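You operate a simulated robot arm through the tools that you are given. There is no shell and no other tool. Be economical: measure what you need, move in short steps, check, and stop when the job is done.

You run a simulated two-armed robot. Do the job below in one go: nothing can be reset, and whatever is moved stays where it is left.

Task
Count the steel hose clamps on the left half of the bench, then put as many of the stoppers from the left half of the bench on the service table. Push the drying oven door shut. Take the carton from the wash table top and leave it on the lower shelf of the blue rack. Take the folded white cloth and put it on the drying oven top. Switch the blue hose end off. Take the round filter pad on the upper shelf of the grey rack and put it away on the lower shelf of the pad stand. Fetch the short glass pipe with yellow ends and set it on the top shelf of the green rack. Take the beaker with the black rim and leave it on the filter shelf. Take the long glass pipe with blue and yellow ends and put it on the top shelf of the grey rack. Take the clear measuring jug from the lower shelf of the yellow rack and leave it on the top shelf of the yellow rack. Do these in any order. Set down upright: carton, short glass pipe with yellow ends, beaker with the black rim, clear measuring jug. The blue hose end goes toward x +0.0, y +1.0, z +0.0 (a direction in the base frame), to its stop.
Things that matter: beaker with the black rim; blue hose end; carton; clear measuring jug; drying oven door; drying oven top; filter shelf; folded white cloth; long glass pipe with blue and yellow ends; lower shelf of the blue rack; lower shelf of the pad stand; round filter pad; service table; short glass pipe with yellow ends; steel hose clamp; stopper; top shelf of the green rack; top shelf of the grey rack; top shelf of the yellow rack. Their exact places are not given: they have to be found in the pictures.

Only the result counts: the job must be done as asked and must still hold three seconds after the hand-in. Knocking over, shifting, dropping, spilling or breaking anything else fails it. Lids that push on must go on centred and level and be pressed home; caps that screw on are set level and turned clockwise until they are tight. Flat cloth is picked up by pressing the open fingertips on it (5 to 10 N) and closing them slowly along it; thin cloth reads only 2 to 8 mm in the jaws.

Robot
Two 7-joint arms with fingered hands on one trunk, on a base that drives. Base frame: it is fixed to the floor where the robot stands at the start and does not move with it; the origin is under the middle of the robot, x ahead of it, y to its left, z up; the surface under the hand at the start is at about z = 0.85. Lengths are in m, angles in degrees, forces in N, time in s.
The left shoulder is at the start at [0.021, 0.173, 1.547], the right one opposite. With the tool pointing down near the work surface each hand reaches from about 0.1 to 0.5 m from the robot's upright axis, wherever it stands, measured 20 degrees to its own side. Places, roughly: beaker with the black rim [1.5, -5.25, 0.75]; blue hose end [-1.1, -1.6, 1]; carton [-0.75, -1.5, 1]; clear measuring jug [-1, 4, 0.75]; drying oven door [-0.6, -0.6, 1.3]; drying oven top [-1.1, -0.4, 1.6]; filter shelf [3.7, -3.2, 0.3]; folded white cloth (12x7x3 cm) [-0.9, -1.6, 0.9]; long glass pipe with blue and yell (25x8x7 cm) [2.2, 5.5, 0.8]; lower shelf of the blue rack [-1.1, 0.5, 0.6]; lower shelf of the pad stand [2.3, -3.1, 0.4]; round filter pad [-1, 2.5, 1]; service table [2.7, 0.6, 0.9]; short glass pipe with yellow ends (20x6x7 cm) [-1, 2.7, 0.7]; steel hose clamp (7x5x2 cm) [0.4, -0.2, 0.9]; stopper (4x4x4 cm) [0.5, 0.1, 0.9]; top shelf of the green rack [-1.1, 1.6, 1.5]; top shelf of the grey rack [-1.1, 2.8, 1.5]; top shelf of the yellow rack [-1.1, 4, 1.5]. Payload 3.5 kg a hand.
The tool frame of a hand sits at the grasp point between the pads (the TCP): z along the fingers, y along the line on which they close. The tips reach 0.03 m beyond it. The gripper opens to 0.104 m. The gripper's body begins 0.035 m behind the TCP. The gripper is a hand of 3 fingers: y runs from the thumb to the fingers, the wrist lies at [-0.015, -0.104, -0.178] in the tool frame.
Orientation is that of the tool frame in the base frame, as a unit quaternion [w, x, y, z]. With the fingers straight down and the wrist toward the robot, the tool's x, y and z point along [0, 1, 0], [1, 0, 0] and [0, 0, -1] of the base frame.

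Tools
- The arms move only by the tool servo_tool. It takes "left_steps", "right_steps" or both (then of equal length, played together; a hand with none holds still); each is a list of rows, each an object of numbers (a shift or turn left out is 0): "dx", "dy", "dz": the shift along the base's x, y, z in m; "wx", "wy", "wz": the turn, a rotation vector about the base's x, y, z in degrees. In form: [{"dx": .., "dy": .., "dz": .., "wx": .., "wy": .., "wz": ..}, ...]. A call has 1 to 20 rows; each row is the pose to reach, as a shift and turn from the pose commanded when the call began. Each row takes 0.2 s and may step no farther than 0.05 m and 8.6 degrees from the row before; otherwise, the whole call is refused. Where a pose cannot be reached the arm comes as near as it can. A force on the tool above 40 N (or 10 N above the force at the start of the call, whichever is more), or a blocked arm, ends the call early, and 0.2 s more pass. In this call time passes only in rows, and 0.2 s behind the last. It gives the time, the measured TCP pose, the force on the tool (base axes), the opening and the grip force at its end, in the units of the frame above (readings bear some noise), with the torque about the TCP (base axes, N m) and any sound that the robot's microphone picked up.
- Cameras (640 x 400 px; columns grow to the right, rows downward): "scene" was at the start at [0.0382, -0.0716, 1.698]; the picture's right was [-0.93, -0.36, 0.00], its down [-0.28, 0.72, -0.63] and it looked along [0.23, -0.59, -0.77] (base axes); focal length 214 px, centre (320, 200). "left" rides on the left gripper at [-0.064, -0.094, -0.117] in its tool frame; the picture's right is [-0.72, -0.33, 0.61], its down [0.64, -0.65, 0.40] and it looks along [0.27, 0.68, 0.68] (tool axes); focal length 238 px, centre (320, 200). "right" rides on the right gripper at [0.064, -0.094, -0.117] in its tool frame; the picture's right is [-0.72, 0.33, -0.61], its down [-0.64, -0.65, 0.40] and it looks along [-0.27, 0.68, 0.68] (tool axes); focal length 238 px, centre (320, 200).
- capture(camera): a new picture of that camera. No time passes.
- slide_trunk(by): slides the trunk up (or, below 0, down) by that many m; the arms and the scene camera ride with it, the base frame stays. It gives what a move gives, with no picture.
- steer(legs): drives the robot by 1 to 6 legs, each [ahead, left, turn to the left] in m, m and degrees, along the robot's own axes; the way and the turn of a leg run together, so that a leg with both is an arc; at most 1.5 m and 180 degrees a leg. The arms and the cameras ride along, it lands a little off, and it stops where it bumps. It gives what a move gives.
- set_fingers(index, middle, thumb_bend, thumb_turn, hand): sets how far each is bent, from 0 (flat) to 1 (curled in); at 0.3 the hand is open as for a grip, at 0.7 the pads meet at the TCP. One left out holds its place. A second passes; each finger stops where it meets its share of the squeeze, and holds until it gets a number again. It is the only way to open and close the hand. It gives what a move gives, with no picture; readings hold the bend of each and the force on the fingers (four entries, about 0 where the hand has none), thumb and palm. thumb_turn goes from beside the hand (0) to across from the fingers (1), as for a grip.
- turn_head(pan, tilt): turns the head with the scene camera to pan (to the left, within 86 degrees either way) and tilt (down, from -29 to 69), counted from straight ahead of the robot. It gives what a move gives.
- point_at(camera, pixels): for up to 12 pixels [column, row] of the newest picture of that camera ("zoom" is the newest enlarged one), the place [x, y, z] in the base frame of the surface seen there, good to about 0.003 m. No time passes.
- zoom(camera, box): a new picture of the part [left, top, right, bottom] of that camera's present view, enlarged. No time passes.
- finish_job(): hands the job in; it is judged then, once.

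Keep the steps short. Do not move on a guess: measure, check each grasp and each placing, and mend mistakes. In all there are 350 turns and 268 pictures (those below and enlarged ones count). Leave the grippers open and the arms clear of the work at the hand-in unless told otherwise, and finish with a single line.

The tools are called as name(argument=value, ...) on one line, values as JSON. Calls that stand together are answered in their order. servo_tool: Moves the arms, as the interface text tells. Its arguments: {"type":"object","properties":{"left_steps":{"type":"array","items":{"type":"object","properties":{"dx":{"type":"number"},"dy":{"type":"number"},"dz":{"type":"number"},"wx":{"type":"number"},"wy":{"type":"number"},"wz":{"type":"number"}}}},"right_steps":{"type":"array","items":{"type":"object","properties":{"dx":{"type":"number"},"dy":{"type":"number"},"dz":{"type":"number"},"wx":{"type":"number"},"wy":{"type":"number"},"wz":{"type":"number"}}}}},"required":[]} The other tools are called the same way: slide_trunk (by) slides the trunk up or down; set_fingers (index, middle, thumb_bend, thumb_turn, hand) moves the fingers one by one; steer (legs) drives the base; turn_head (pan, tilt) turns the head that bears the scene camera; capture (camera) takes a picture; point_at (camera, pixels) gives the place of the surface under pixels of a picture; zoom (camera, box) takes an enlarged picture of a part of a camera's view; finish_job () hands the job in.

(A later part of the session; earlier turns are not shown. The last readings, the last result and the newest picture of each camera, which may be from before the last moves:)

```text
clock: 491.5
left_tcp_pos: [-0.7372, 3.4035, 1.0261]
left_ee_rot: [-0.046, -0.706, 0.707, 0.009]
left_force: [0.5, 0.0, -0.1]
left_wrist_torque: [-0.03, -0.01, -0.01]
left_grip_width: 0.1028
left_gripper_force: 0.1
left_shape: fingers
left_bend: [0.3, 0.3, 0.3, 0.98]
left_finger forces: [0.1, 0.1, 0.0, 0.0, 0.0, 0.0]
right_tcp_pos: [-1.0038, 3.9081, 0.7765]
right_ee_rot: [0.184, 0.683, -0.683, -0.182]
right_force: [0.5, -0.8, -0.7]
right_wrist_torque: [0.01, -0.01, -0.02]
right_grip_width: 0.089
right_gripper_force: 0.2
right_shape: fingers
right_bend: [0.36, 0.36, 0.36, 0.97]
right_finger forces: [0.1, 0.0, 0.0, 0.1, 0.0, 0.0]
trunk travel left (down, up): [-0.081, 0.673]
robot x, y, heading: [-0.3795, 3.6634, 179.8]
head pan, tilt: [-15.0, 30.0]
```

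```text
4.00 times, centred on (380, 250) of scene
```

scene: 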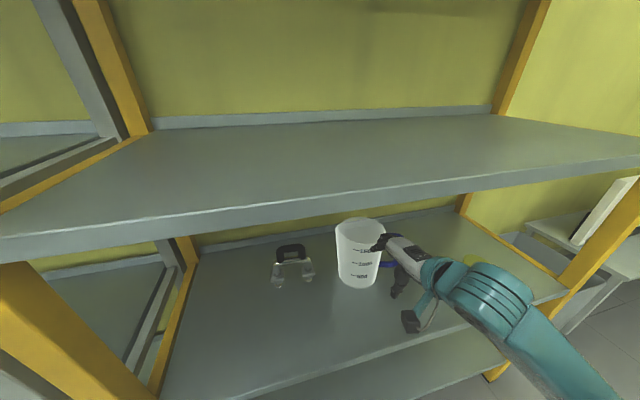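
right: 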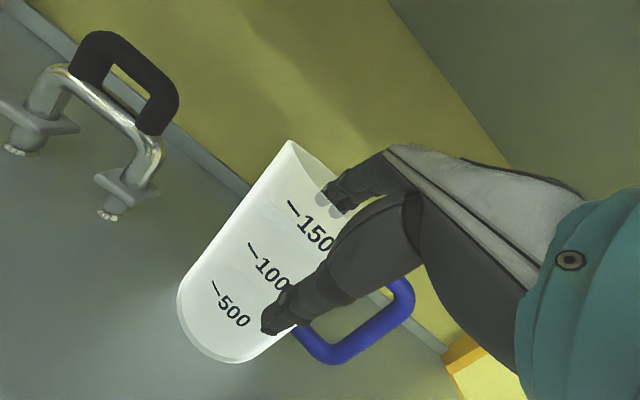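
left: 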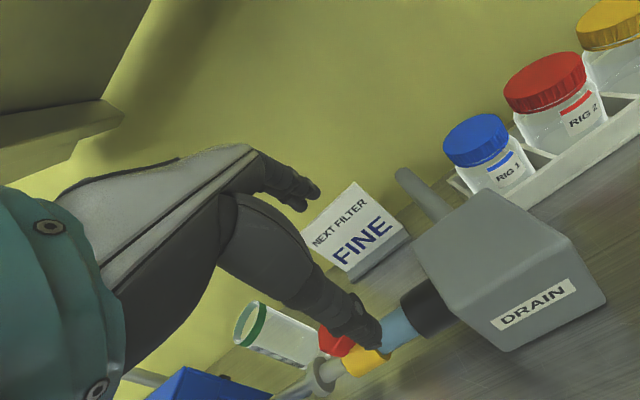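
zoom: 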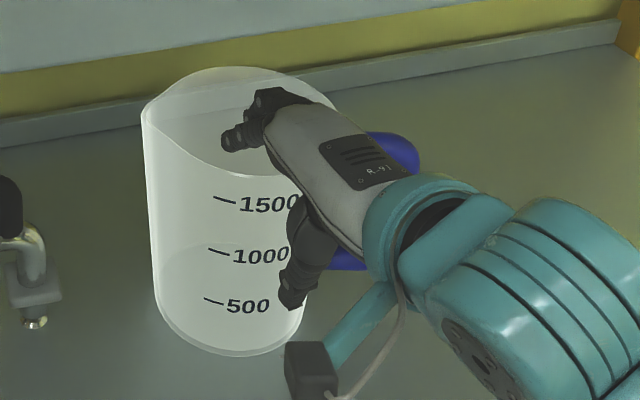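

Thumb outside, fingers inside the wall, no contact. Close.

set_fingers(hand="right", index=0.62, middle=0.62, thumb_bend=0.62)

set_fingers(hand="right", index=0.85, middle=0.85, thumb_bend=0.85)

capture(camera="right")

```text
clock: 492.5
left_tcp_pos: [-0.7362, 3.4042, 1.027]
left_ee_rot: [0.045, 0.707, -0.706, -0.01]
left_force: [0.2, -0.5, -0.2]
left_wrist_torque: [-0.04, 0.04, 0.01]
left_grip_width: 0.103
left_gripper_force: 0.0
left_shape: fingers
left_bend: [0.3, 0.3, 0.3, 0.98]
left_finger forces: [0.0, 0.0, 0.0, 0.0, 0.0, 0.1]
right_tcp_pos: [-1.0034, 3.9096, 0.7778]
right_ee_rot: [-0.184, -0.683, 0.683, 0.182]
right_force: [0.8, 0.2, 0.2]
right_wrist_torque: [-0.01, 0.03, 0.01]
right_grip_width: 0.0216
right_gripper_force: 0.1
right_shape: fingers
right_bend: [0.62, 0.62, 0.62, 0.97]
right_finger forces: [0.0, 0.0, 0.0, 0.0, 0.0, 0.0]
trunk travel left (down, up): [-0.081, 0.673]
robot x, y, heading: [-0.3813, 3.6594, 180.0]
head pan, tilt: [-15.0, 30.0]
```

```text
clock: 493.5
left_tcp_pos: [-0.735, 3.4032, 1.0268]
left_ee_rot: [0.045, 0.707, -0.706, -0.009]
left_force: [-0.1, 0.3, -0.5]
left_wrist_torque: [0.01, 0.01, -0.02]
left_grip_width: 0.1029
left_gripper_force: 0.0
left_shape: fingers
left_bend: [0.3, 0.3, 0.3, 0.98]
left_finger forces: [0.1, 0.0, 0.1, 0.0, 0.0, 0.1]
right_tcp_pos: [-1.0023, 3.9086, 0.7778]
right_ee_rot: [-0.184, -0.683, 0.683, 0.182]
right_force: [-0.3, -1.1, -2.6]
right_wrist_torque: [-0.12, -0.04, -0.01]
right_grip_width: 0.0
right_gripper_force: 19.4
right_shape: fingers
right_bend: [0.78, 0.85, 0.78, 0.91]
right_finger forces: [18.1, 2.2, 0.0, 0.0, 19.8, 0.0]
trunk travel left (down, up): [-0.081, 0.673]
robot x, y, heading: [-0.3823, 3.6599, 180.0]
head pan, tilt: [-15.0, 30.0]
```

```text
76 pictures are left
```

right: 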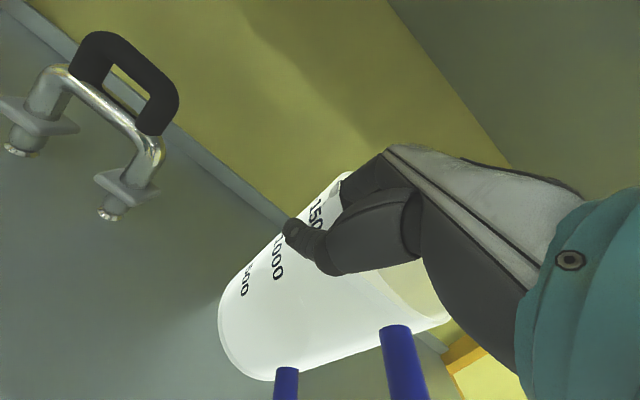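

zoom(camera="scene", box=[310, 200, 450, 300])

zoom(camera="right", box=[210, 150, 450, 390])

```text
4.00 times, centred on (380, 250) of scene
```

zoom: 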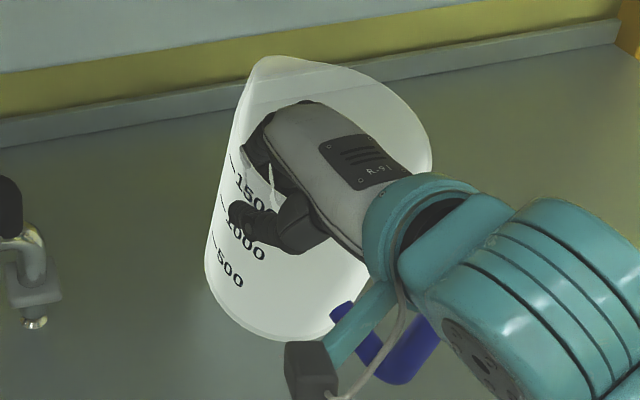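

```text
1.67 times, centred on (330, 270) of right
```

zoom: 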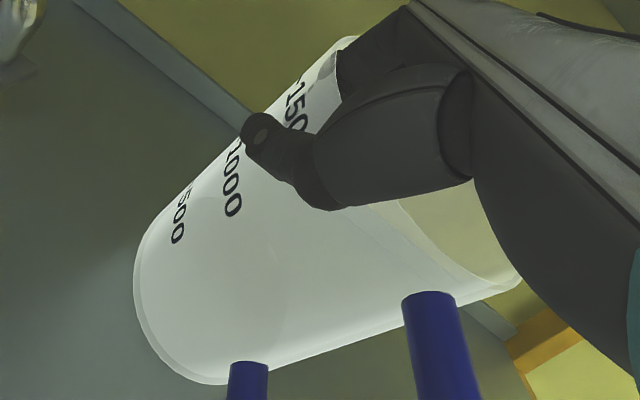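

The wall is pinched at 19 N (the jug turned about its axis while closing). Test lift by 2 cm.

servo_tool(right_steps=[{"dz": 0.008}, {"dz": 0.016}, {"dz": 0.024}])

zoom(camera="scene", box=[310, 200, 450, 300])

```text
clock: 494.3
left_tcp_pos: [-0.7365, 3.4039, 1.027]
left_ee_rot: [0.045, 0.706, -0.706, -0.01]
left_force: [0.5, -0.4, -0.7]
left_wrist_torque: [-0.02, 0.0, -0.01]
left_grip_width: 0.1027
left_gripper_force: 0.1
left_shape: fingers
left_bend: [0.3, 0.3, 0.3, 0.98]
left_finger forces: [0.0, 0.0, 0.1, 0.0, 0.0, 0.0]
right_tcp_pos: [-1.0044, 3.9087, 0.8]
right_ee_rot: [-0.184, -0.682, 0.684, 0.182]
right_force: [-1.1, -0.3, -2.3]
right_wrist_torque: [-0.11, -0.06, 0.04]
right_grip_width: 0.0002
right_gripper_force: 20.0
right_shape: fingers
right_bend: [0.78, 0.85, 0.78, 0.91]
right_finger forces: [18.0, 2.3, 0.0, 0.0, 19.8, 0.0]
trunk travel left (down, up): [-0.081, 0.673]
robot x, y, heading: [-0.3811, 3.6619, 179.8]
head pan, tilt: [-15.0, 30.0]
```

```text
4.00 times, centred on (380, 250) of scene
```

zoom: 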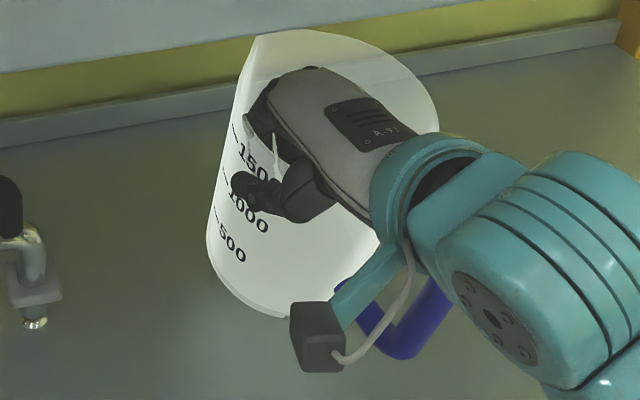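

It lifts (≈2.3 N weight), nearly level. Withdraw straight back by driving 0.42, slowly.

servo_tool(right_steps=[{"dz": 0.01}])

steer(legs=[[-0.2, 0, 0], [-0.22, 0, 0]])

capture(camera="scene")

capture(camera="right")

```text
clock: 494.7
left_tcp_pos: [-0.7364, 3.4048, 1.0263]
left_ee_rot: [-0.046, -0.706, 0.706, 0.01]
left_force: [0.3, 0.3, 0.0]
left_wrist_torque: [-0.02, 0.02, -0.03]
left_grip_width: 0.1028
left_gripper_force: 0.1
left_shape: fingers
left_bend: [0.3, 0.3, 0.3, 0.98]
left_finger forces: [0.0, 0.0, 0.0, 0.0, 0.0, 0.0]
right_tcp_pos: [-1.0039, 3.908, 0.8103]
right_ee_rot: [-0.186, -0.683, 0.683, 0.182]
right_force: [-0.2, -0.2, -2.6]
right_wrist_torque: [-0.11, -0.08, 0.02]
right_grip_width: 0.0
right_gripper_force: 19.2
right_shape: fingers
right_bend: [0.78, 0.85, 0.78, 0.91]
right_finger forces: [18.0, 2.2, 0.0, 0.1, 19.8, 0.1]
trunk travel left (down, up): [-0.081, 0.673]
robot x, y, heading: [-0.3819, 3.6645, 179.9]
head pan, tilt: [-15.0, 30.0]
```

```text
clock: 497.6
left_tcp_pos: [-0.3162, 3.4014, 1.0265]
left_ee_rot: [0.046, 0.708, -0.705, -0.01]
left_force: [0.2, 0.1, 0.4]
left_wrist_torque: [-0.01, -0.03, -0.01]
left_grip_width: 0.1028
left_gripper_force: 0.1
left_shape: fingers
left_bend: [0.3, 0.3, 0.3, 0.98]
left_finger forces: [0.0, 0.0, 0.0, 0.0, 0.1, 0.1]
right_tcp_pos: [-0.5864, 3.9052, 0.8105]
right_ee_rot: [0.184, 0.684, -0.682, -0.182]
right_force: [0.6, -0.3, -1.7]
right_wrist_torque: [-0.13, -0.01, 0.02]
right_grip_width: 0.0
right_gripper_force: 19.8
right_shape: fingers
right_bend: [0.78, 0.85, 0.78, 0.91]
right_finger forces: [18.0, 2.0, 0.0, 0.0, 19.7, 0.1]
trunk travel left (down, up): [-0.081, 0.673]
robot x, y, heading: [0.0374, 3.6609, -180.3]
head pan, tilt: [-15.0, 30.0]
```

```text
72 pictures are left
```

scene: 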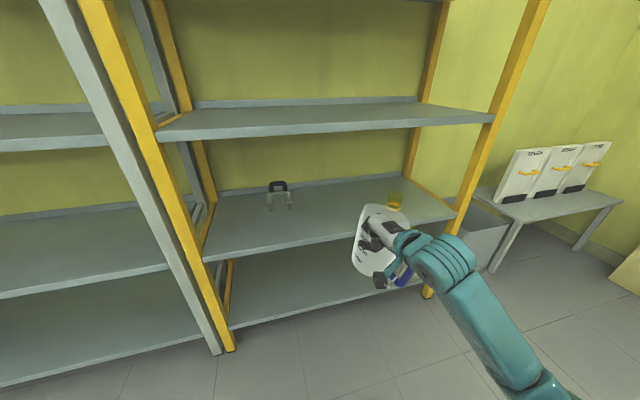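

```text
71 pictures are left
```

right: 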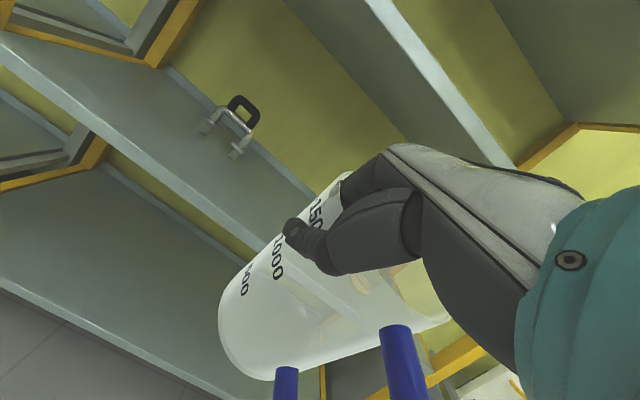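

Jug is out; neighbours untouched. Raise the trunk fully and the hand to z ≈ 1.65.

slide_trunk(by=0.4)

slide_trunk(by=0.27)

servo_tool(right_steps=[{"dz": 0.03}, {"dz": 0.06}, {"dz": 0.09}, {"dz": 0.12}, {"dz": 0.15}, {"dz": 0.18}])

turn_head(pan=-20, tilt=20)

capture(camera="scene")

```text
clock: 501.4
left_tcp_pos: [-0.3163, 3.402, 1.4276]
left_ee_rot: [0.045, 0.708, -0.705, -0.009]
left_force: [0.0, 0.0, -0.7]
left_wrist_torque: [-0.01, -0.01, 0.03]
left_grip_width: 0.1029
left_gripper_force: 0.0
left_shape: fingers
left_bend: [0.3, 0.3, 0.3, 0.98]
left_finger forces: [0.1, 0.1, 0.1, 0.0, 0.1, 0.1]
right_tcp_pos: [-0.5868, 3.9058, 1.2095]
right_ee_rot: [0.185, 0.684, -0.682, -0.181]
right_force: [-0.1, -0.8, -1.5]
right_wrist_torque: [-0.08, -0.02, 0.02]
right_grip_width: 0.0
right_gripper_force: 19.5
right_shape: fingers
right_bend: [0.78, 0.85, 0.78, 0.91]
right_finger forces: [18.0, 2.0, 0.0, 0.1, 19.9, 0.0]
trunk travel left (down, up): [-0.481, 0.273]
robot x, y, heading: [0.0417, 3.6576, -179.9]
head pan, tilt: [-15.0, 30.0]
```

```text
clock: 504.1
left_tcp_pos: [-0.3167, 3.4023, 1.6956]
left_ee_rot: [0.045, 0.708, -0.705, -0.01]
left_force: [-0.5, 0.1, 0.5]
left_wrist_torque: [0.0, 0.01, 0.0]
left_grip_width: 0.1029
left_gripper_force: 0.0
left_shape: fingers
left_bend: [0.3, 0.3, 0.3, 0.98]
left_finger forces: [0.0, 0.1, 0.0, 0.0, 0.0, 0.1]
right_tcp_pos: [-0.5875, 3.9054, 1.4795]
right_ee_rot: [0.185, 0.684, -0.682, -0.181]
right_force: [-0.5, 0.0, -1.8]
right_wrist_torque: [-0.11, -0.04, 0.01]
right_grip_width: 0.0
right_gripper_force: 19.9
right_shape: fingers
right_bend: [0.78, 0.85, 0.78, 0.91]
right_finger forces: [18.1, 2.0, 0.1, 0.0, 19.8, 0.0]
trunk travel left (down, up): [-0.751, 0.003]
robot x, y, heading: [0.0388, 3.661, -179.9]
head pan, tilt: [-15.0, 30.0]
```

```text
clock: 505.6
left_tcp_pos: [-0.316, 3.4017, 1.696]
left_ee_rot: [0.046, 0.708, -0.705, -0.009]
left_force: [-0.3, -0.1, -0.1]
left_wrist_torque: [0.0, -0.01, -0.01]
left_grip_width: 0.1026
left_gripper_force: 0.0
left_shape: fingers
left_bend: [0.3, 0.3, 0.3, 0.98]
left_finger forces: [0.1, 0.0, 0.0, 0.0, 0.0, 0.1]
right_tcp_pos: [-0.5868, 3.9068, 1.661]
right_ee_rot: [0.184, 0.684, -0.682, -0.182]
right_force: [0.1, 0.1, -1.2]
right_wrist_torque: [-0.11, -0.06, 0.04]
right_grip_width: 0.0
right_gripper_force: 20.6
right_shape: fingers
right_bend: [0.78, 0.85, 0.78, 0.91]
right_finger forces: [18.4, 1.9, 0.0, 0.0, 19.9, 0.0]
trunk travel left (down, up): [-0.751, 0.003]
robot x, y, heading: [0.0402, 3.6586, -180.1]
head pan, tilt: [-15.0, 30.0]
```

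```text
clock: 506.3
left_tcp_pos: [-0.3155, 3.4016, 1.6974]
left_ee_rot: [0.045, 0.708, -0.705, -0.01]
left_force: [-0.4, -0.4, -0.3]
left_wrist_torque: [-0.02, 0.03, 0.02]
left_grip_width: 0.1029
left_gripper_force: 0.1
left_shape: fingers
left_bend: [0.3, 0.3, 0.3, 0.98]
left_finger forces: [0.0, 0.0, 0.1, 0.1, 0.0, 0.1]
right_tcp_pos: [-0.5865, 3.9063, 1.6604]
right_ee_rot: [0.185, 0.684, -0.682, -0.181]
right_force: [-1.5, 0.5, -1.7]
right_wrist_torque: [-0.12, -0.05, 0.0]
right_grip_width: 0.0
right_gripper_force: 19.8
right_shape: fingers
right_bend: [0.78, 0.85, 0.78, 0.91]
right_finger forces: [18.2, 1.8, 0.0, 0.1, 20.0, 0.0]
trunk travel left (down, up): [-0.751, 0.003]
robot x, y, heading: [0.0383, 3.6606, -179.8]
head pan, tilt: [-20.0, 20.0]
```

```text
70 pictures are left
```

scene: 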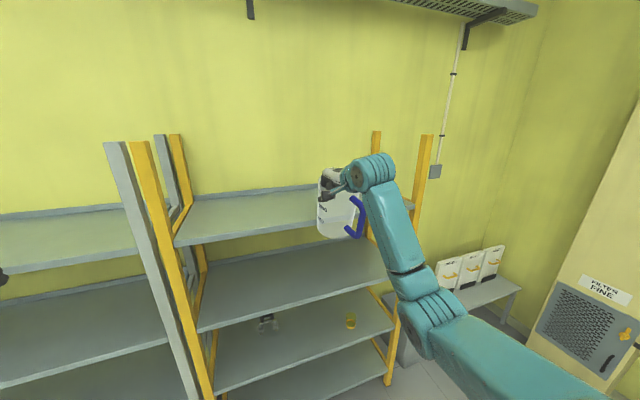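

Top shelf is free. Drive ahead 0.40, then lower to contact.

steer(legs=[[0.4, 0, 0]])

servo_tool(right_steps=[{"dz": -0.012}, {"dz": -0.024}, {"dz": -0.034}])

capture(camera="scene")

```text
clock: 508.8
left_tcp_pos: [-0.718, 3.4034, 1.6979]
left_ee_rot: [0.047, 0.707, -0.705, -0.01]
left_force: [0.2, 0.6, 0.4]
left_wrist_torque: [-0.01, 0.02, -0.04]
left_grip_width: 0.1028
left_gripper_force: 0.0
left_shape: fingers
left_bend: [0.3, 0.3, 0.3, 0.98]
left_finger forces: [0.0, 0.0, 0.0, 0.0, 0.0, 0.0]
right_tcp_pos: [-0.987, 3.9076, 1.6622]
right_ee_rot: [0.185, 0.683, -0.682, -0.182]
right_force: [0.0, -0.5, -2.8]
right_wrist_torque: [-0.09, -0.03, -0.02]
right_grip_width: 0.0002
right_gripper_force: 19.9
right_shape: fingers
right_bend: [0.78, 0.85, 0.78, 0.91]
right_finger forces: [18.3, 1.9, 0.1, 0.0, 20.1, 0.1]
trunk travel left (down, up): [-0.751, 0.003]
robot x, y, heading: [-0.3628, 3.661, 180.2]
head pan, tilt: [-20.0, 20.0]
```

```text
clock: 509.6
left_tcp_pos: [-0.7211, 3.4036, 1.6951]
left_ee_rot: [0.046, 0.707, -0.705, -0.01]
left_force: [0.5, -0.3, 0.7]
left_wrist_torque: [0.01, -0.01, -0.01]
left_grip_width: 0.1029
left_gripper_force: 0.1
left_shape: fingers
left_bend: [0.3, 0.3, 0.3, 0.98]
left_finger forces: [0.0, 0.0, 0.0, 0.0, 0.0, 0.0]
right_tcp_pos: [-0.9898, 3.9072, 1.6257]
right_ee_rot: [0.185, 0.683, -0.683, -0.181]
right_force: [0.0, 0.4, -2.3]
right_wrist_torque: [-0.13, -0.03, -0.02]
right_grip_width: 0.0002
right_gripper_force: 20.3
right_shape: fingers
right_bend: [0.78, 0.85, 0.78, 0.91]
right_finger forces: [18.3, 2.0, 0.0, 0.0, 20.1, 0.0]
trunk travel left (down, up): [-0.751, 0.003]
robot x, y, heading: [-0.3659, 3.6604, 180.1]
head pan, tilt: [-20.0, 20.0]
```

```text
69 pictures are left
```

scene: 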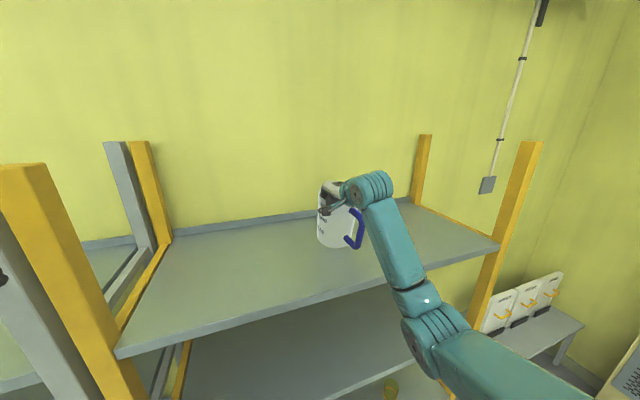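

Over the shelf. Step down until contact.

servo_tool(right_steps=[{"dz": -0.004}, {"dz": -0.008}, {"dz": -0.012}, {"dz": -0.015}])

zoom(camera="scene", box=[290, 160, 420, 270])

```text
clock: 510.6
left_tcp_pos: [-0.7208, 3.403, 1.6954]
left_ee_rot: [0.046, 0.707, -0.706, -0.01]
left_force: [0.6, 1.5, 0.5]
left_wrist_torque: [0.02, 0.03, -0.02]
left_grip_width: 0.1025
left_gripper_force: 0.0
left_shape: fingers
left_bend: [0.3, 0.3, 0.3, 0.98]
left_finger forces: [0.0, 0.0, 0.0, 0.1, 0.0, 0.1]
right_tcp_pos: [-0.9876, 3.9072, 1.613]
right_ee_rot: [0.185, 0.683, -0.683, -0.181]
right_force: [0.7, 0.3, -3.1]
right_wrist_torque: [-0.1, -0.06, -0.02]
right_grip_width: 0.0
right_gripper_force: 20.3
right_shape: fingers
right_bend: [0.78, 0.85, 0.78, 0.91]
right_finger forces: [18.4, 1.9, 0.0, 0.0, 20.1, 0.0]
trunk travel left (down, up): [-0.751, 0.003]
robot x, y, heading: [-0.3626, 3.6574, 180.1]
head pan, tilt: [-20.0, 20.0]
```

```text
3.64 times, centred on (355, 215) of scene
```

zoom: 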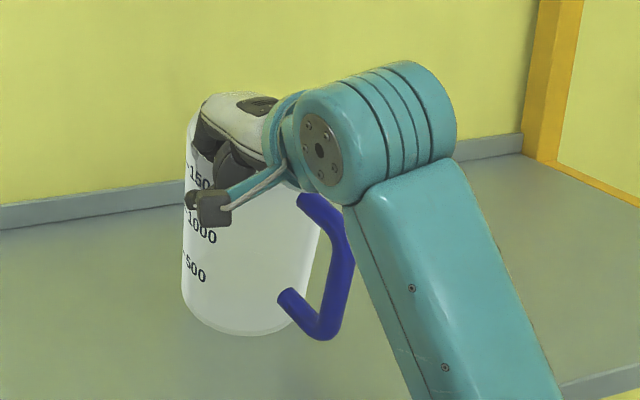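

servo_tool(right_steps=[{"dz": -0.003}, {"dz": -0.006}, {"dz": -0.009}])

```text
clock: 511.4
left_tcp_pos: [-0.7183, 3.4005, 1.6979]
left_ee_rot: [0.046, 0.707, -0.706, -0.011]
left_force: [0.4, 0.1, -0.4]
left_wrist_torque: [-0.02, -0.02, 0.01]
left_grip_width: 0.1031
left_gripper_force: 0.1
left_shape: fingers
left_bend: [0.3, 0.3, 0.3, 0.98]
left_finger forces: [0.0, 0.1, 0.1, 0.0, 0.0, 0.1]
right_tcp_pos: [-0.9864, 3.9054, 1.6073]
right_ee_rot: [0.187, 0.683, -0.681, -0.185]
right_force: [0.3, -4.0, 13.5]
right_wrist_torque: [-0.07, 0.09, 0.06]
right_grip_width: 0.0006
right_gripper_force: 23.0
right_shape: fingers
right_bend: [0.78, 0.85, 0.8, 0.91]
right_finger forces: [20.9, 3.2, 0.0, 0.0, 22.3, 0.0]
trunk travel left (down, up): [-0.751, 0.003]
robot x, y, heading: [-0.3653, 3.6561, 180.0]
head pan, tilt: [-20.0, 20.0]
```

Contact. Ease up 2 mm and open.

servo_tool(right_steps=[{"dz": 0.002}])

set_fingers(hand="right", index=0.6, middle=0.6, thumb_bend=0.6)

set_fingers(hand="right", index=0.4, middle=0.4, thumb_bend=0.4)

capture(camera="right")

zoom(camera="scene", box=[290, 160, 420, 270])

```text
clock: 511.8
left_tcp_pos: [-0.7179, 3.4012, 1.6973]
left_ee_rot: [0.047, 0.707, -0.706, -0.011]
left_force: [0.0, -0.5, 0.0]
left_wrist_torque: [-0.01, 0.02, 0.0]
left_grip_width: 0.1027
left_gripper_force: 0.0
left_shape: fingers
left_bend: [0.3, 0.3, 0.3, 0.98]
left_finger forces: [0.0, 0.0, 0.0, 0.0, 0.0, 0.0]
right_tcp_pos: [-0.986, 3.9054, 1.6065]
right_ee_rot: [0.185, 0.683, -0.682, -0.183]
right_force: [0.9, -3.5, 14.1]
right_wrist_torque: [-0.07, 0.07, 0.06]
right_grip_width: 0.0011
right_gripper_force: 23.2
right_shape: fingers
right_bend: [0.78, 0.85, 0.8, 0.91]
right_finger forces: [21.2, 3.2, 0.0, 0.0, 22.1, 0.0]
trunk travel left (down, up): [-0.751, 0.003]
robot x, y, heading: [-0.3641, 3.6599, 179.8]
head pan, tilt: [-20.0, 20.0]
```

```text
clock: 512.8
left_tcp_pos: [-0.7198, 3.4033, 1.6969]
left_ee_rot: [0.046, 0.707, -0.705, -0.009]
left_force: [0.7, 0.7, -0.4]
left_wrist_torque: [0.01, -0.04, 0.0]
left_grip_width: 0.1027
left_gripper_force: 0.0
left_shape: fingers
left_bend: [0.3, 0.3, 0.3, 0.98]
left_finger forces: [0.1, 0.0, 0.1, 0.0, 0.0, 0.0]
right_tcp_pos: [-0.9883, 3.9092, 1.6046]
right_ee_rot: [0.185, 0.683, -0.683, -0.181]
right_force: [1.0, 0.6, -0.3]
right_wrist_torque: [-0.03, 0.01, 0.01]
right_grip_width: 0.0262
right_gripper_force: 0.0
right_shape: fingers
right_bend: [0.6, 0.6, 0.6, 0.97]
right_finger forces: [0.0, 0.0, 0.0, 0.1, 0.3, 0.1]
trunk travel left (down, up): [-0.751, 0.003]
robot x, y, heading: [-0.3602, 3.6609, 180.0]
head pan, tilt: [-20.0, 20.0]
```

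```text
clock: 513.8
left_tcp_pos: [-0.7204, 3.4024, 1.6956]
left_ee_rot: [0.046, 0.708, -0.705, -0.01]
left_force: [-0.1, 0.7, 0.3]
left_wrist_torque: [0.0, -0.02, 0.03]
left_grip_width: 0.1026
left_gripper_force: 0.1
left_shape: fingers
left_bend: [0.3, 0.3, 0.3, 0.98]
left_finger forces: [0.0, 0.1, 0.0, 0.0, 0.1, 0.0]
right_tcp_pos: [-0.9881, 3.9069, 1.6048]
right_ee_rot: [0.184, 0.683, -0.683, -0.182]
right_force: [0.1, 0.8, 0.0]
right_wrist_torque: [0.01, 0.0, 0.03]
right_grip_width: 0.0776
right_gripper_force: 0.0
right_shape: fingers
right_bend: [0.4, 0.4, 0.4, 0.97]
right_finger forces: [0.0, 0.1, 0.0, 0.0, 0.0, 0.0]
trunk travel left (down, up): [-0.751, 0.003]
robot x, y, heading: [-0.3635, 3.6606, 180.1]
head pan, tilt: [-20.0, 20.0]
```

```text
67 pictures are left
```

right: 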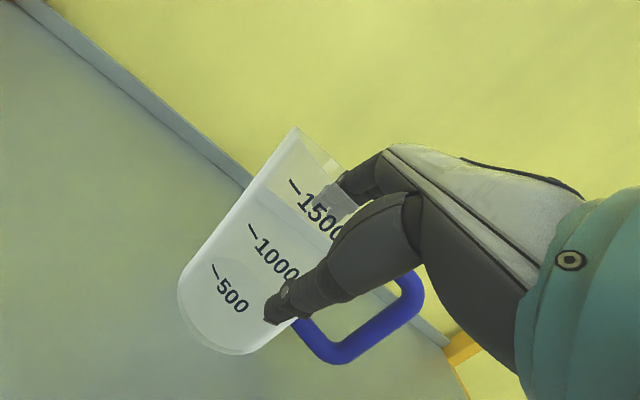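

```text
3.64 times, centred on (355, 215) of scene
```

zoom: 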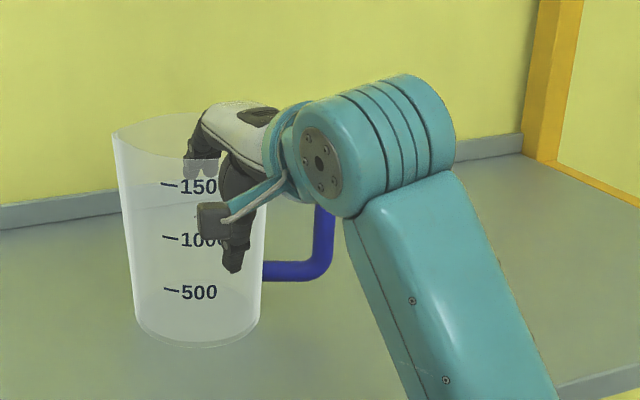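

Jug stands on the top shelf. Rise 0.1 straight up and retreat.

servo_tool(right_steps=[{"dz": 0.02}, {"dz": 0.045}, {"dz": 0.07}, {"dz": 0.1}, {"dz": 0.11, "dx": 0.03}, {"dz": 0.11, "dx": 0.07}, {"dz": 0.11, "dx": 0.11}])

zoom(camera="scene", box=[250, 140, 450, 290])

```text
clock: 515.4
left_tcp_pos: [-0.719, 3.4025, 1.6968]
left_ee_rot: [-0.045, -0.706, 0.706, 0.01]
left_force: [-0.3, 0.3, -1.3]
left_wrist_torque: [-0.01, -0.01, -0.01]
left_grip_width: 0.1026
left_gripper_force: 0.1
left_shape: fingers
left_bend: [0.3, 0.3, 0.3, 0.98]
left_finger forces: [0.1, 0.0, 0.0, 0.0, 0.0, 0.0]
right_tcp_pos: [-0.8765, 3.9071, 1.7141]
right_ee_rot: [0.185, 0.683, -0.683, -0.183]
right_force: [0.0, 0.8, -0.1]
right_wrist_torque: [0.01, 0.02, 0.0]
right_grip_width: 0.0776
right_gripper_force: 0.1
right_shape: fingers
right_bend: [0.4, 0.4, 0.4, 0.97]
right_finger forces: [0.0, 0.0, 0.1, 0.0, 0.0, 0.0]
trunk travel left (down, up): [-0.751, 0.003]
robot x, y, heading: [-0.3621, 3.6574, 180.2]
head pan, tilt: [-20.0, 20.0]
```

```text
2.67 times, centred on (350, 215) of scene
```

zoom: 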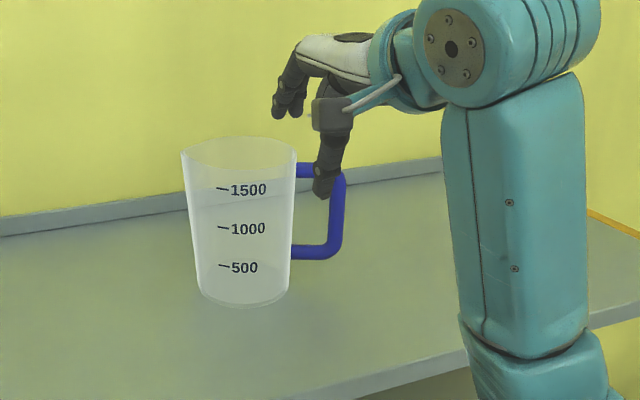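

Jug stands upright on the yellow top shelf. Next the long pipe near [2.2, 5.5]. Back off, turn to face +y and look.

steer(legs=[[-0.4, 0, 0], [0, 0, -110]])

slide_trunk(by=-0.29)

turn_head(pan=-25, tilt=15)

capture(camera="scene")

```text
clock: 522.5
left_tcp_pos: [-0.0729, 4.0848, 1.6965]
left_ee_rot: [-0.018, 0.179, 0.983, 0.043]
left_force: [-0.4, -0.5, -0.6]
left_wrist_torque: [0.01, 0.01, 0.0]
left_grip_width: 0.103
left_gripper_force: 0.0
left_shape: fingers
left_bend: [0.3, 0.3, 0.3, 0.98]
left_finger forces: [0.0, 0.1, 0.0, 0.0, 0.1, 0.0]
right_tcp_pos: [0.4554, 4.0527, 1.7134]
right_ee_rot: [0.045, 0.173, 0.95, 0.255]
right_force: [-0.5, 0.4, 0.0]
right_wrist_torque: [0.0, -0.01, -0.01]
right_grip_width: 0.0774
right_gripper_force: 0.1
right_shape: fingers
right_bend: [0.4, 0.4, 0.4, 0.97]
right_finger forces: [0.0, 0.1, 0.1, 0.0, 0.1, 0.0]
trunk travel left (down, up): [-0.751, 0.003]
robot x, y, heading: [0.0411, 3.6597, 69.1]
head pan, tilt: [-20.0, 20.0]
```

```text
clock: 525.5
left_tcp_pos: [-0.0729, 4.0841, 1.4064]
left_ee_rot: [-0.018, 0.178, 0.983, 0.044]
left_force: [0.5, -0.4, -0.3]
left_wrist_torque: [-0.01, 0.0, 0.01]
left_grip_width: 0.103
left_gripper_force: 0.0
left_shape: fingers
left_bend: [0.3, 0.3, 0.3, 0.98]
left_finger forces: [0.0, 0.0, 0.0, 0.0, 0.0, 0.1]
right_tcp_pos: [0.4542, 4.0521, 1.4239]
right_ee_rot: [0.044, 0.174, 0.95, 0.255]
right_force: [-1.1, 0.4, -0.9]
right_wrist_torque: [-0.01, -0.04, 0.02]
right_grip_width: 0.0778
right_gripper_force: 0.1
right_shape: fingers
right_bend: [0.4, 0.4, 0.4, 0.97]
right_finger forces: [0.0, 0.0, 0.0, 0.0, 0.0, 0.1]
trunk travel left (down, up): [-0.461, 0.293]
robot x, y, heading: [0.0387, 3.6592, 69.2]
head pan, tilt: [-20.0, 20.0]
```

```text
clock: 526.1
left_tcp_pos: [-0.0722, 4.0837, 1.4065]
left_ee_rot: [-0.017, 0.178, 0.983, 0.043]
left_force: [0.2, 0.3, -0.4]
left_wrist_torque: [-0.03, 0.01, 0.02]
left_grip_width: 0.1027
left_gripper_force: 0.0
left_shape: fingers
left_bend: [0.3, 0.3, 0.3, 0.98]
left_finger forces: [0.1, 0.1, 0.0, 0.0, 0.1, 0.1]
right_tcp_pos: [0.4551, 4.0529, 1.423]
right_ee_rot: [0.045, 0.173, 0.95, 0.255]
right_force: [0.1, -0.9, -0.6]
right_wrist_torque: [0.0, -0.05, -0.01]
right_grip_width: 0.0775
right_gripper_force: 0.1
right_shape: fingers
right_bend: [0.4, 0.4, 0.4, 0.97]
right_finger forces: [0.1, 0.0, 0.0, 0.0, 0.0, 0.1]
trunk travel left (down, up): [-0.461, 0.293]
robot x, y, heading: [0.0408, 3.661, 69.1]
head pan, tilt: [-25.0, 15.0]
```

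```text
64 pictures are left
```

scene: 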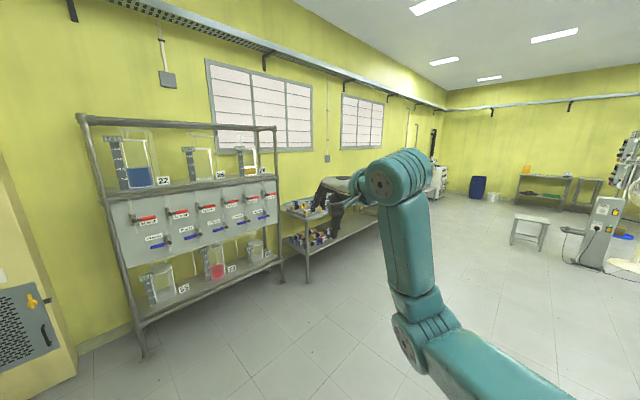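

Drive to about (2.0, 4.5), facing +y.

steer(legs=[[0, 0, 20.9], [0, -1.0, 0], [0, -0.95, 0], [0.75, 0, 0]])

turn_head(pan=0, tilt=30)

capture(camera="scene")

```text
clock: 540.6
left_tcp_pos: [1.7192, 4.7656, 1.4067]
left_ee_rot: [-0.025, -0.007, 0.999, 0.039]
left_force: [0.3, 0.5, -0.9]
left_wrist_torque: [0.0, -0.01, -0.02]
left_grip_width: 0.103
left_gripper_force: 0.2
left_shape: fingers
left_bend: [0.3, 0.3, 0.3, 0.98]
left_finger forces: [0.0, 0.0, 0.1, 0.1, 0.0, 0.0]
right_tcp_pos: [2.2209, 4.9291, 1.4229]
right_ee_rot: [-0.003, -0.006, 0.966, 0.259]
right_force: [0.4, 0.3, 0.0]
right_wrist_torque: [0.0, 0.02, -0.02]
right_grip_width: 0.0775
right_gripper_force: 0.0
right_shape: fingers
right_bend: [0.4, 0.4, 0.4, 0.97]
right_finger forces: [0.0, 0.0, 0.0, 0.1, 0.1, 0.0]
trunk travel left (down, up): [-0.461, 0.293]
robot x, y, heading: [1.9792, 4.4113, 90.3]
head pan, tilt: [-25.0, 15.0]
```

```text
clock: 541.5
left_tcp_pos: [1.7188, 4.7646, 1.4063]
left_ee_rot: [-0.025, -0.007, 0.999, 0.039]
left_force: [0.0, -0.5, 0.1]
left_wrist_torque: [-0.04, 0.04, 0.0]
left_grip_width: 0.1028
left_gripper_force: 0.1
left_shape: fingers
left_bend: [0.3, 0.3, 0.3, 0.98]
left_finger forces: [0.0, 0.0, 0.0, 0.0, 0.0, 0.0]
right_tcp_pos: [2.2223, 4.9296, 1.4238]
right_ee_rot: [-0.004, -0.006, 0.966, 0.259]
right_force: [0.0, 0.3, -0.1]
right_wrist_torque: [0.02, 0.02, 0.01]
right_grip_width: 0.0775
right_gripper_force: 0.0
right_shape: fingers
right_bend: [0.4, 0.4, 0.4, 0.97]
right_finger forces: [0.1, 0.1, 0.0, 0.1, 0.1, 0.0]
trunk travel left (down, up): [-0.461, 0.293]
robot x, y, heading: [1.9748, 4.4132, 90.5]
head pan, tilt: [0.0, 30.0]
```

```text
63 pictures are left
```

scene: 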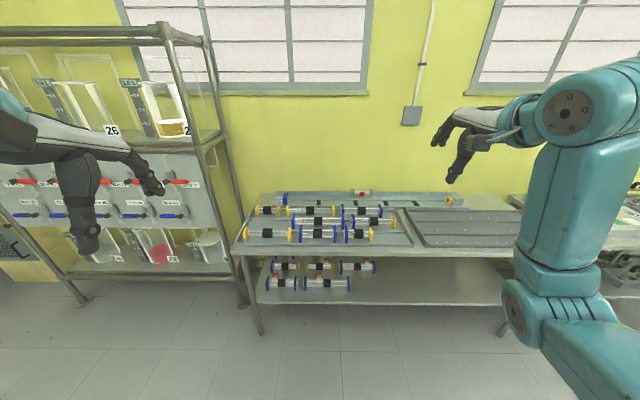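

zoom(camera="scene", box=[230, 180, 470, 300])

```text
2.67 times, centred on (350, 240) of scene
```

zoom: 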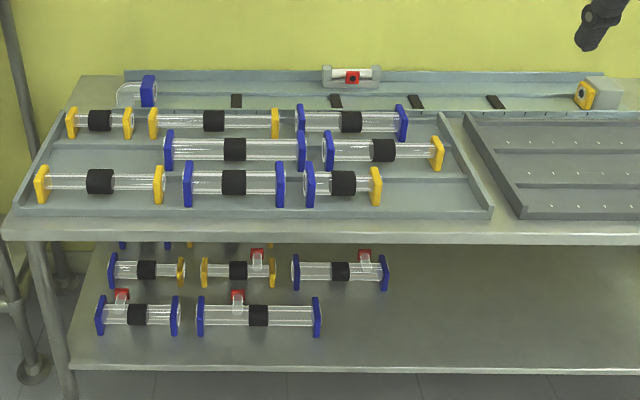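

The long blue-yellow pipe is at zoom (325–440, 150); the short one at (305–380, 185). Measure.

point_at(camera="zoom", pixels=[[328, 140], [438, 143], [383, 145], [383, 155], [310, 175], [377, 178], [343, 178], [235, 143], [350, 210], [400, 205], [352, 115], [300, 135]])

```text
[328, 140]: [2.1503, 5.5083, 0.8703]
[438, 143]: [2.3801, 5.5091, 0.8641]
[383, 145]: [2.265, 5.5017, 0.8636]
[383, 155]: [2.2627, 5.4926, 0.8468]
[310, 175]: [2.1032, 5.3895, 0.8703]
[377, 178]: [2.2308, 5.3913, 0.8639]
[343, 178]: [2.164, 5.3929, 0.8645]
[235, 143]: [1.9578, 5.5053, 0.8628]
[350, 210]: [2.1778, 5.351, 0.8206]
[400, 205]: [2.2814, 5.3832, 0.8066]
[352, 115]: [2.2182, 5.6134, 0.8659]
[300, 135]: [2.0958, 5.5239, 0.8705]
```

Target: band at (2.263, 5.505), centre z ≈ 0.845. Set right pitch to 15°, pull the left hand back, lower trunk 0.1 and drive ahead 0.47.

servo_tool(right_steps=[{"wx": -7, "dz": -0.03}, {"wx": -15, "dz": -0.06}, {"wx": -15, "dz": -0.1, "dx": 0.02}, {"wx": -15, "dz": -0.14, "dx": 0.04}], left_steps=[{"dy": -0.03}, {"dy": -0.06}, {"dy": -0.08}, {"dy": -0.1}])

slide_trunk(by=-0.1)

steer(legs=[[0.47, 0, -0.4]])

capture(camera="right")

```text
clock: 542.5
left_tcp_pos: [1.7186, 4.6617, 1.4069]
left_ee_rot: [-0.027, -0.006, 0.999, 0.04]
left_force: [0.2, -0.8, 0.4]
left_wrist_torque: [0.01, 0.03, -0.02]
left_grip_width: 0.1031
left_gripper_force: 0.0
left_shape: fingers
left_bend: [0.3, 0.3, 0.3, 0.98]
left_finger forces: [0.0, 0.1, 0.0, 0.0, 0.1, 0.1]
right_tcp_pos: [2.262, 4.9283, 1.2833]
right_ee_rot: [-0.005, -0.006, 0.991, 0.132]
right_force: [-0.3, -0.7, 0.3]
right_wrist_torque: [0.04, 0.03, -0.01]
right_grip_width: 0.0775
right_gripper_force: 0.1
right_shape: fingers
right_bend: [0.4, 0.4, 0.4, 0.97]
right_finger forces: [0.0, 0.1, 0.0, 0.0, 0.1, 0.1]
trunk travel left (down, up): [-0.461, 0.293]
robot x, y, heading: [1.9817, 4.4136, 90.2]
head pan, tilt: [0.0, 30.0]
```

```text
clock: 543.8
left_tcp_pos: [1.719, 4.6767, 1.3022]
left_ee_rot: [-0.026, -0.007, 0.999, 0.025]
left_force: [0.0, -0.5, 0.4]
left_wrist_torque: [0.01, -0.03, -0.01]
left_grip_width: 0.103
left_gripper_force: 0.0
left_shape: fingers
left_bend: [0.3, 0.3, 0.3, 0.98]
left_finger forces: [0.0, 0.1, 0.0, 0.0, 0.0, 0.0]
right_tcp_pos: [2.2625, 4.9288, 1.1849]
right_ee_rot: [-0.004, -0.005, 0.991, 0.132]
right_force: [-0.6, 0.0, -0.1]
right_wrist_torque: [0.0, -0.02, 0.02]
right_grip_width: 0.0776
right_gripper_force: 0.1
right_shape: fingers
right_bend: [0.4, 0.4, 0.4, 0.97]
right_finger forces: [0.0, 0.1, 0.0, 0.0, 0.0, 0.1]
trunk travel left (down, up): [-0.361, 0.393]
robot x, y, heading: [1.9764, 4.4113, 90.6]
head pan, tilt: [0.0, 30.0]
```

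```text
clock: 546.6
left_tcp_pos: [1.713, 5.1465, 1.3011]
left_ee_rot: [-0.026, -0.006, 0.999, 0.024]
left_force: [0.7, -0.4, 0.0]
left_wrist_torque: [-0.02, -0.01, 0.02]
left_grip_width: 0.103
left_gripper_force: 0.2
left_shape: fingers
left_bend: [0.3, 0.3, 0.3, 0.98]
left_finger forces: [0.0, 0.1, 0.0, 0.0, 0.0, 0.0]
right_tcp_pos: [2.254, 5.3993, 1.1825]
right_ee_rot: [-0.004, -0.007, 0.991, 0.131]
right_force: [-0.5, -0.8, 0.2]
right_wrist_torque: [-0.02, -0.02, -0.01]
right_grip_width: 0.0777
right_gripper_force: 0.2
right_shape: fingers
right_bend: [0.4, 0.4, 0.4, 0.97]
right_finger forces: [0.1, 0.1, 0.0, 0.0, 0.0, 0.0]
trunk travel left (down, up): [-0.361, 0.393]
robot x, y, heading: [1.9733, 4.8804, 90.8]
head pan, tilt: [0.0, 30.0]
```

```text
61 pictures are left
```

right: 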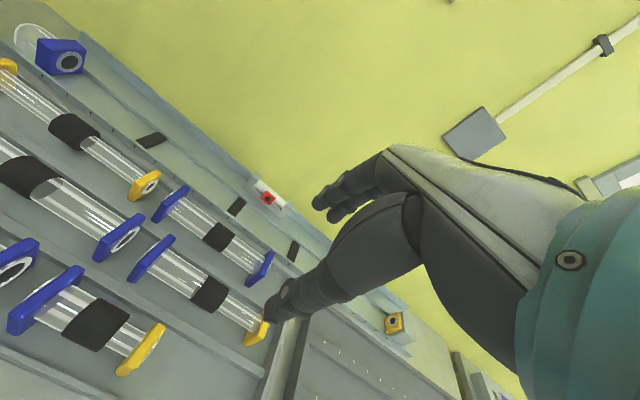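

point_at(camera="right", pixels=[[208, 290], [205, 300], [215, 285], [152, 252], [260, 328], [180, 278], [238, 318], [225, 235]])

servo_tool(right_steps=[{"dy": 0.03, "dz": -0.03}, {"dy": 0.06, "dz": -0.06}, {"dy": 0.09, "dz": -0.1}, {"dy": 0.105, "dx": 0.005, "dz": -0.14}, {"dy": 0.105, "dx": 0.008, "dz": -0.18}, {"dy": 0.105, "dx": 0.008, "dz": -0.22}])

capture(camera="right")

```text
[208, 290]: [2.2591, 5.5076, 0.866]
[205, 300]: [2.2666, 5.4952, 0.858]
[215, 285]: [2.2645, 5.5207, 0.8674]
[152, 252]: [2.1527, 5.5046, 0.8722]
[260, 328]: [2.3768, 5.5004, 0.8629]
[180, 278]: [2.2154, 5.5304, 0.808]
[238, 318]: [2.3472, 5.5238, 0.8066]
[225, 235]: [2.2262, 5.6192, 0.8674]
```

```text
clock: 548.0
left_tcp_pos: [1.713, 5.1464, 1.3006]
left_ee_rot: [-0.025, -0.007, 0.999, 0.024]
left_force: [-0.2, -0.6, 0.3]
left_wrist_torque: [-0.01, 0.01, 0.01]
left_grip_width: 0.1029
left_gripper_force: 0.1
left_shape: fingers
left_bend: [0.3, 0.3, 0.3, 0.98]
left_finger forces: [0.1, 0.1, 0.0, 0.1, 0.0, 0.0]
right_tcp_pos: [2.2636, 5.5033, 0.965]
right_ee_rot: [-0.004, -0.006, 0.991, 0.131]
right_force: [-0.5, 0.6, 0.3]
right_wrist_torque: [-0.02, 0.01, 0.01]
right_grip_width: 0.0776
right_gripper_force: 0.1
right_shape: fingers
right_bend: [0.4, 0.4, 0.4, 0.97]
right_finger forces: [0.0, 0.0, 0.0, 0.0, 0.0, 0.0]
trunk travel left (down, up): [-0.361, 0.393]
robot x, y, heading: [1.9744, 4.8818, 90.8]
head pan, tilt: [0.0, 30.0]
```

```text
60 pictures are left
```

right: 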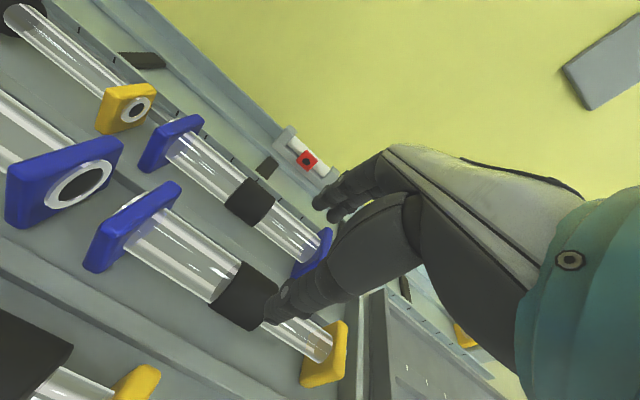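

Descend to (2.263, 5.511, 0.861) and close.

servo_tool(right_steps=[{"dy": 0.007, "dz": -0.04}, {"dy": 0.007, "dz": -0.075}, {"dy": 0.007, "dz": -0.095}, {"dy": 0.007, "dz": -0.104}])

set_fingers(hand="right", index=0.7, middle=0.7, thumb_bend=0.66)

capture(camera="right")

```text
clock: 549.0
left_tcp_pos: [1.7121, 5.1435, 1.3012]
left_ee_rot: [-0.026, -0.007, 0.999, 0.025]
left_force: [-0.3, -0.6, 0.3]
left_wrist_torque: [-0.02, -0.01, 0.01]
left_grip_width: 0.1027
left_gripper_force: 0.1
left_shape: fingers
left_bend: [0.3, 0.3, 0.3, 0.98]
left_finger forces: [0.0, 0.0, 0.1, 0.0, 0.1, 0.0]
right_tcp_pos: [2.2629, 5.513, 0.8633]
right_ee_rot: [-0.004, -0.007, 0.991, 0.135]
right_force: [-0.5, -0.4, 15.0]
right_wrist_torque: [-0.61, 0.06, 0.07]
right_grip_width: 0.0786
right_gripper_force: 7.4
right_shape: fingers
right_bend: [0.4, 0.4, 0.4, 0.98]
right_finger forces: [0.0, 0.0, 0.0, 0.1, 13.6, 0.0]
trunk travel left (down, up): [-0.361, 0.393]
robot x, y, heading: [1.9754, 4.8823, 90.5]
head pan, tilt: [0.0, 30.0]
```

```text
clock: 550.0
left_tcp_pos: [1.7121, 5.1442, 1.3015]
left_ee_rot: [-0.025, -0.007, 0.999, 0.024]
left_force: [0.0, -0.7, 0.4]
left_wrist_torque: [0.01, 0.03, 0.0]
left_grip_width: 0.1029
left_gripper_force: 0.0
left_shape: fingers
left_bend: [0.3, 0.3, 0.3, 0.98]
left_finger forces: [0.0, 0.0, 0.1, 0.0, 0.0, 0.1]
right_tcp_pos: [2.2644, 5.5114, 0.8608]
right_ee_rot: [-0.003, -0.006, 0.991, 0.132]
right_force: [-0.3, 1.5, 4.9]
right_wrist_torque: [0.08, -0.04, 0.09]
right_grip_width: 0.0419
right_gripper_force: 15.9
right_shape: fingers
right_bend: [0.57, 0.6, 0.54, 0.97]
right_finger forces: [9.2, 7.7, 0.1, 0.0, 15.6, 0.0]
trunk travel left (down, up): [-0.361, 0.393]
robot x, y, heading: [1.9741, 4.8812, 90.4]
head pan, tilt: [0.0, 30.0]
```

```text
59 pictures are left
```

right: 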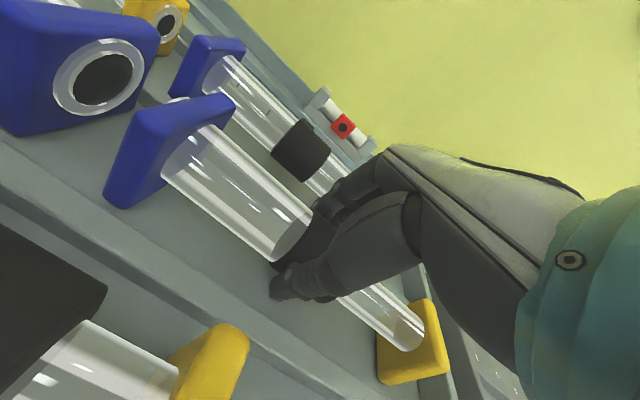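

Gripped. Lift straight up and back off.

servo_tool(right_steps=[{"dz": 0.02}, {"dz": 0.05}, {"dz": 0.09}, {"dz": 0.13}, {"dz": 0.17}, {"dz": 0.2, "dy": -0.03}, {"dz": 0.22, "dy": -0.06}])

capture(camera="scene")

steer(legs=[[-0.8, 0, 0]])

```text
clock: 551.6
left_tcp_pos: [1.7121, 5.1453, 1.3005]
left_ee_rot: [-0.025, -0.007, 0.999, 0.025]
left_force: [-0.1, -0.8, 0.0]
left_wrist_torque: [-0.01, -0.02, -0.02]
left_grip_width: 0.1028
left_gripper_force: 0.0
left_shape: fingers
left_bend: [0.3, 0.3, 0.3, 0.98]
left_finger forces: [0.0, 0.0, 0.1, 0.1, 0.1, 0.0]
right_tcp_pos: [2.2648, 5.4515, 1.0794]
right_ee_rot: [-0.004, -0.006, 0.991, 0.131]
right_force: [0.9, 0.0, -1.9]
right_wrist_torque: [0.03, -0.02, 0.0]
right_grip_width: 0.0421
right_gripper_force: 15.8
right_shape: fingers
right_bend: [0.58, 0.62, 0.54, 0.96]
right_finger forces: [8.9, 6.7, 0.1, 0.1, 16.3, 0.0]
trunk travel left (down, up): [-0.361, 0.393]
robot x, y, heading: [1.9744, 4.8785, 90.5]
head pan, tilt: [0.0, 30.0]
```

```text
58 pictures are left
```

scene: 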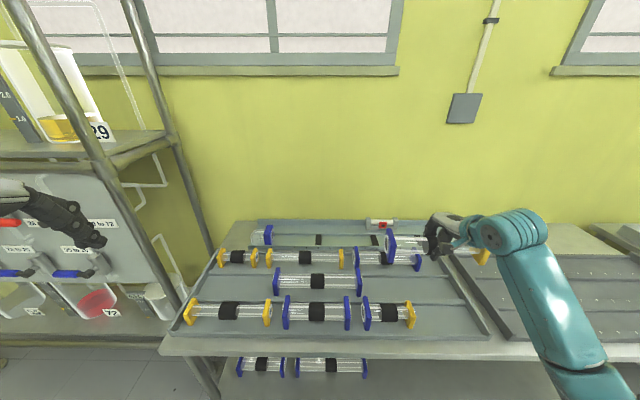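

```text
clock: 555.9
left_tcp_pos: [1.7205, 4.3473, 1.3022]
left_ee_rot: [-0.026, -0.001, 0.999, 0.024]
left_force: [0.1, 0.8, -0.2]
left_wrist_torque: [-0.01, -0.01, -0.01]
left_grip_width: 0.1029
left_gripper_force: 0.0
left_shape: fingers
left_bend: [0.3, 0.3, 0.3, 0.98]
left_finger forces: [0.0, 0.0, 0.0, 0.0, 0.0, 0.1]
right_tcp_pos: [2.2747, 4.6472, 1.0781]
right_ee_rot: [-0.003, -0.001, 0.991, 0.13]
right_force: [0.3, -1.0, -2.4]
right_wrist_torque: [0.01, -0.01, 0.0]
right_grip_width: 0.0419
right_gripper_force: 15.8
right_shape: fingers
right_bend: [0.58, 0.62, 0.54, 0.96]
right_finger forces: [8.8, 6.7, 0.1, 0.1, 16.3, 0.0]
trunk travel left (down, up): [-0.361, 0.393]
robot x, y, heading: [1.981, 4.0797, 90.1]
head pan, tilt: [0.0, 30.0]
```

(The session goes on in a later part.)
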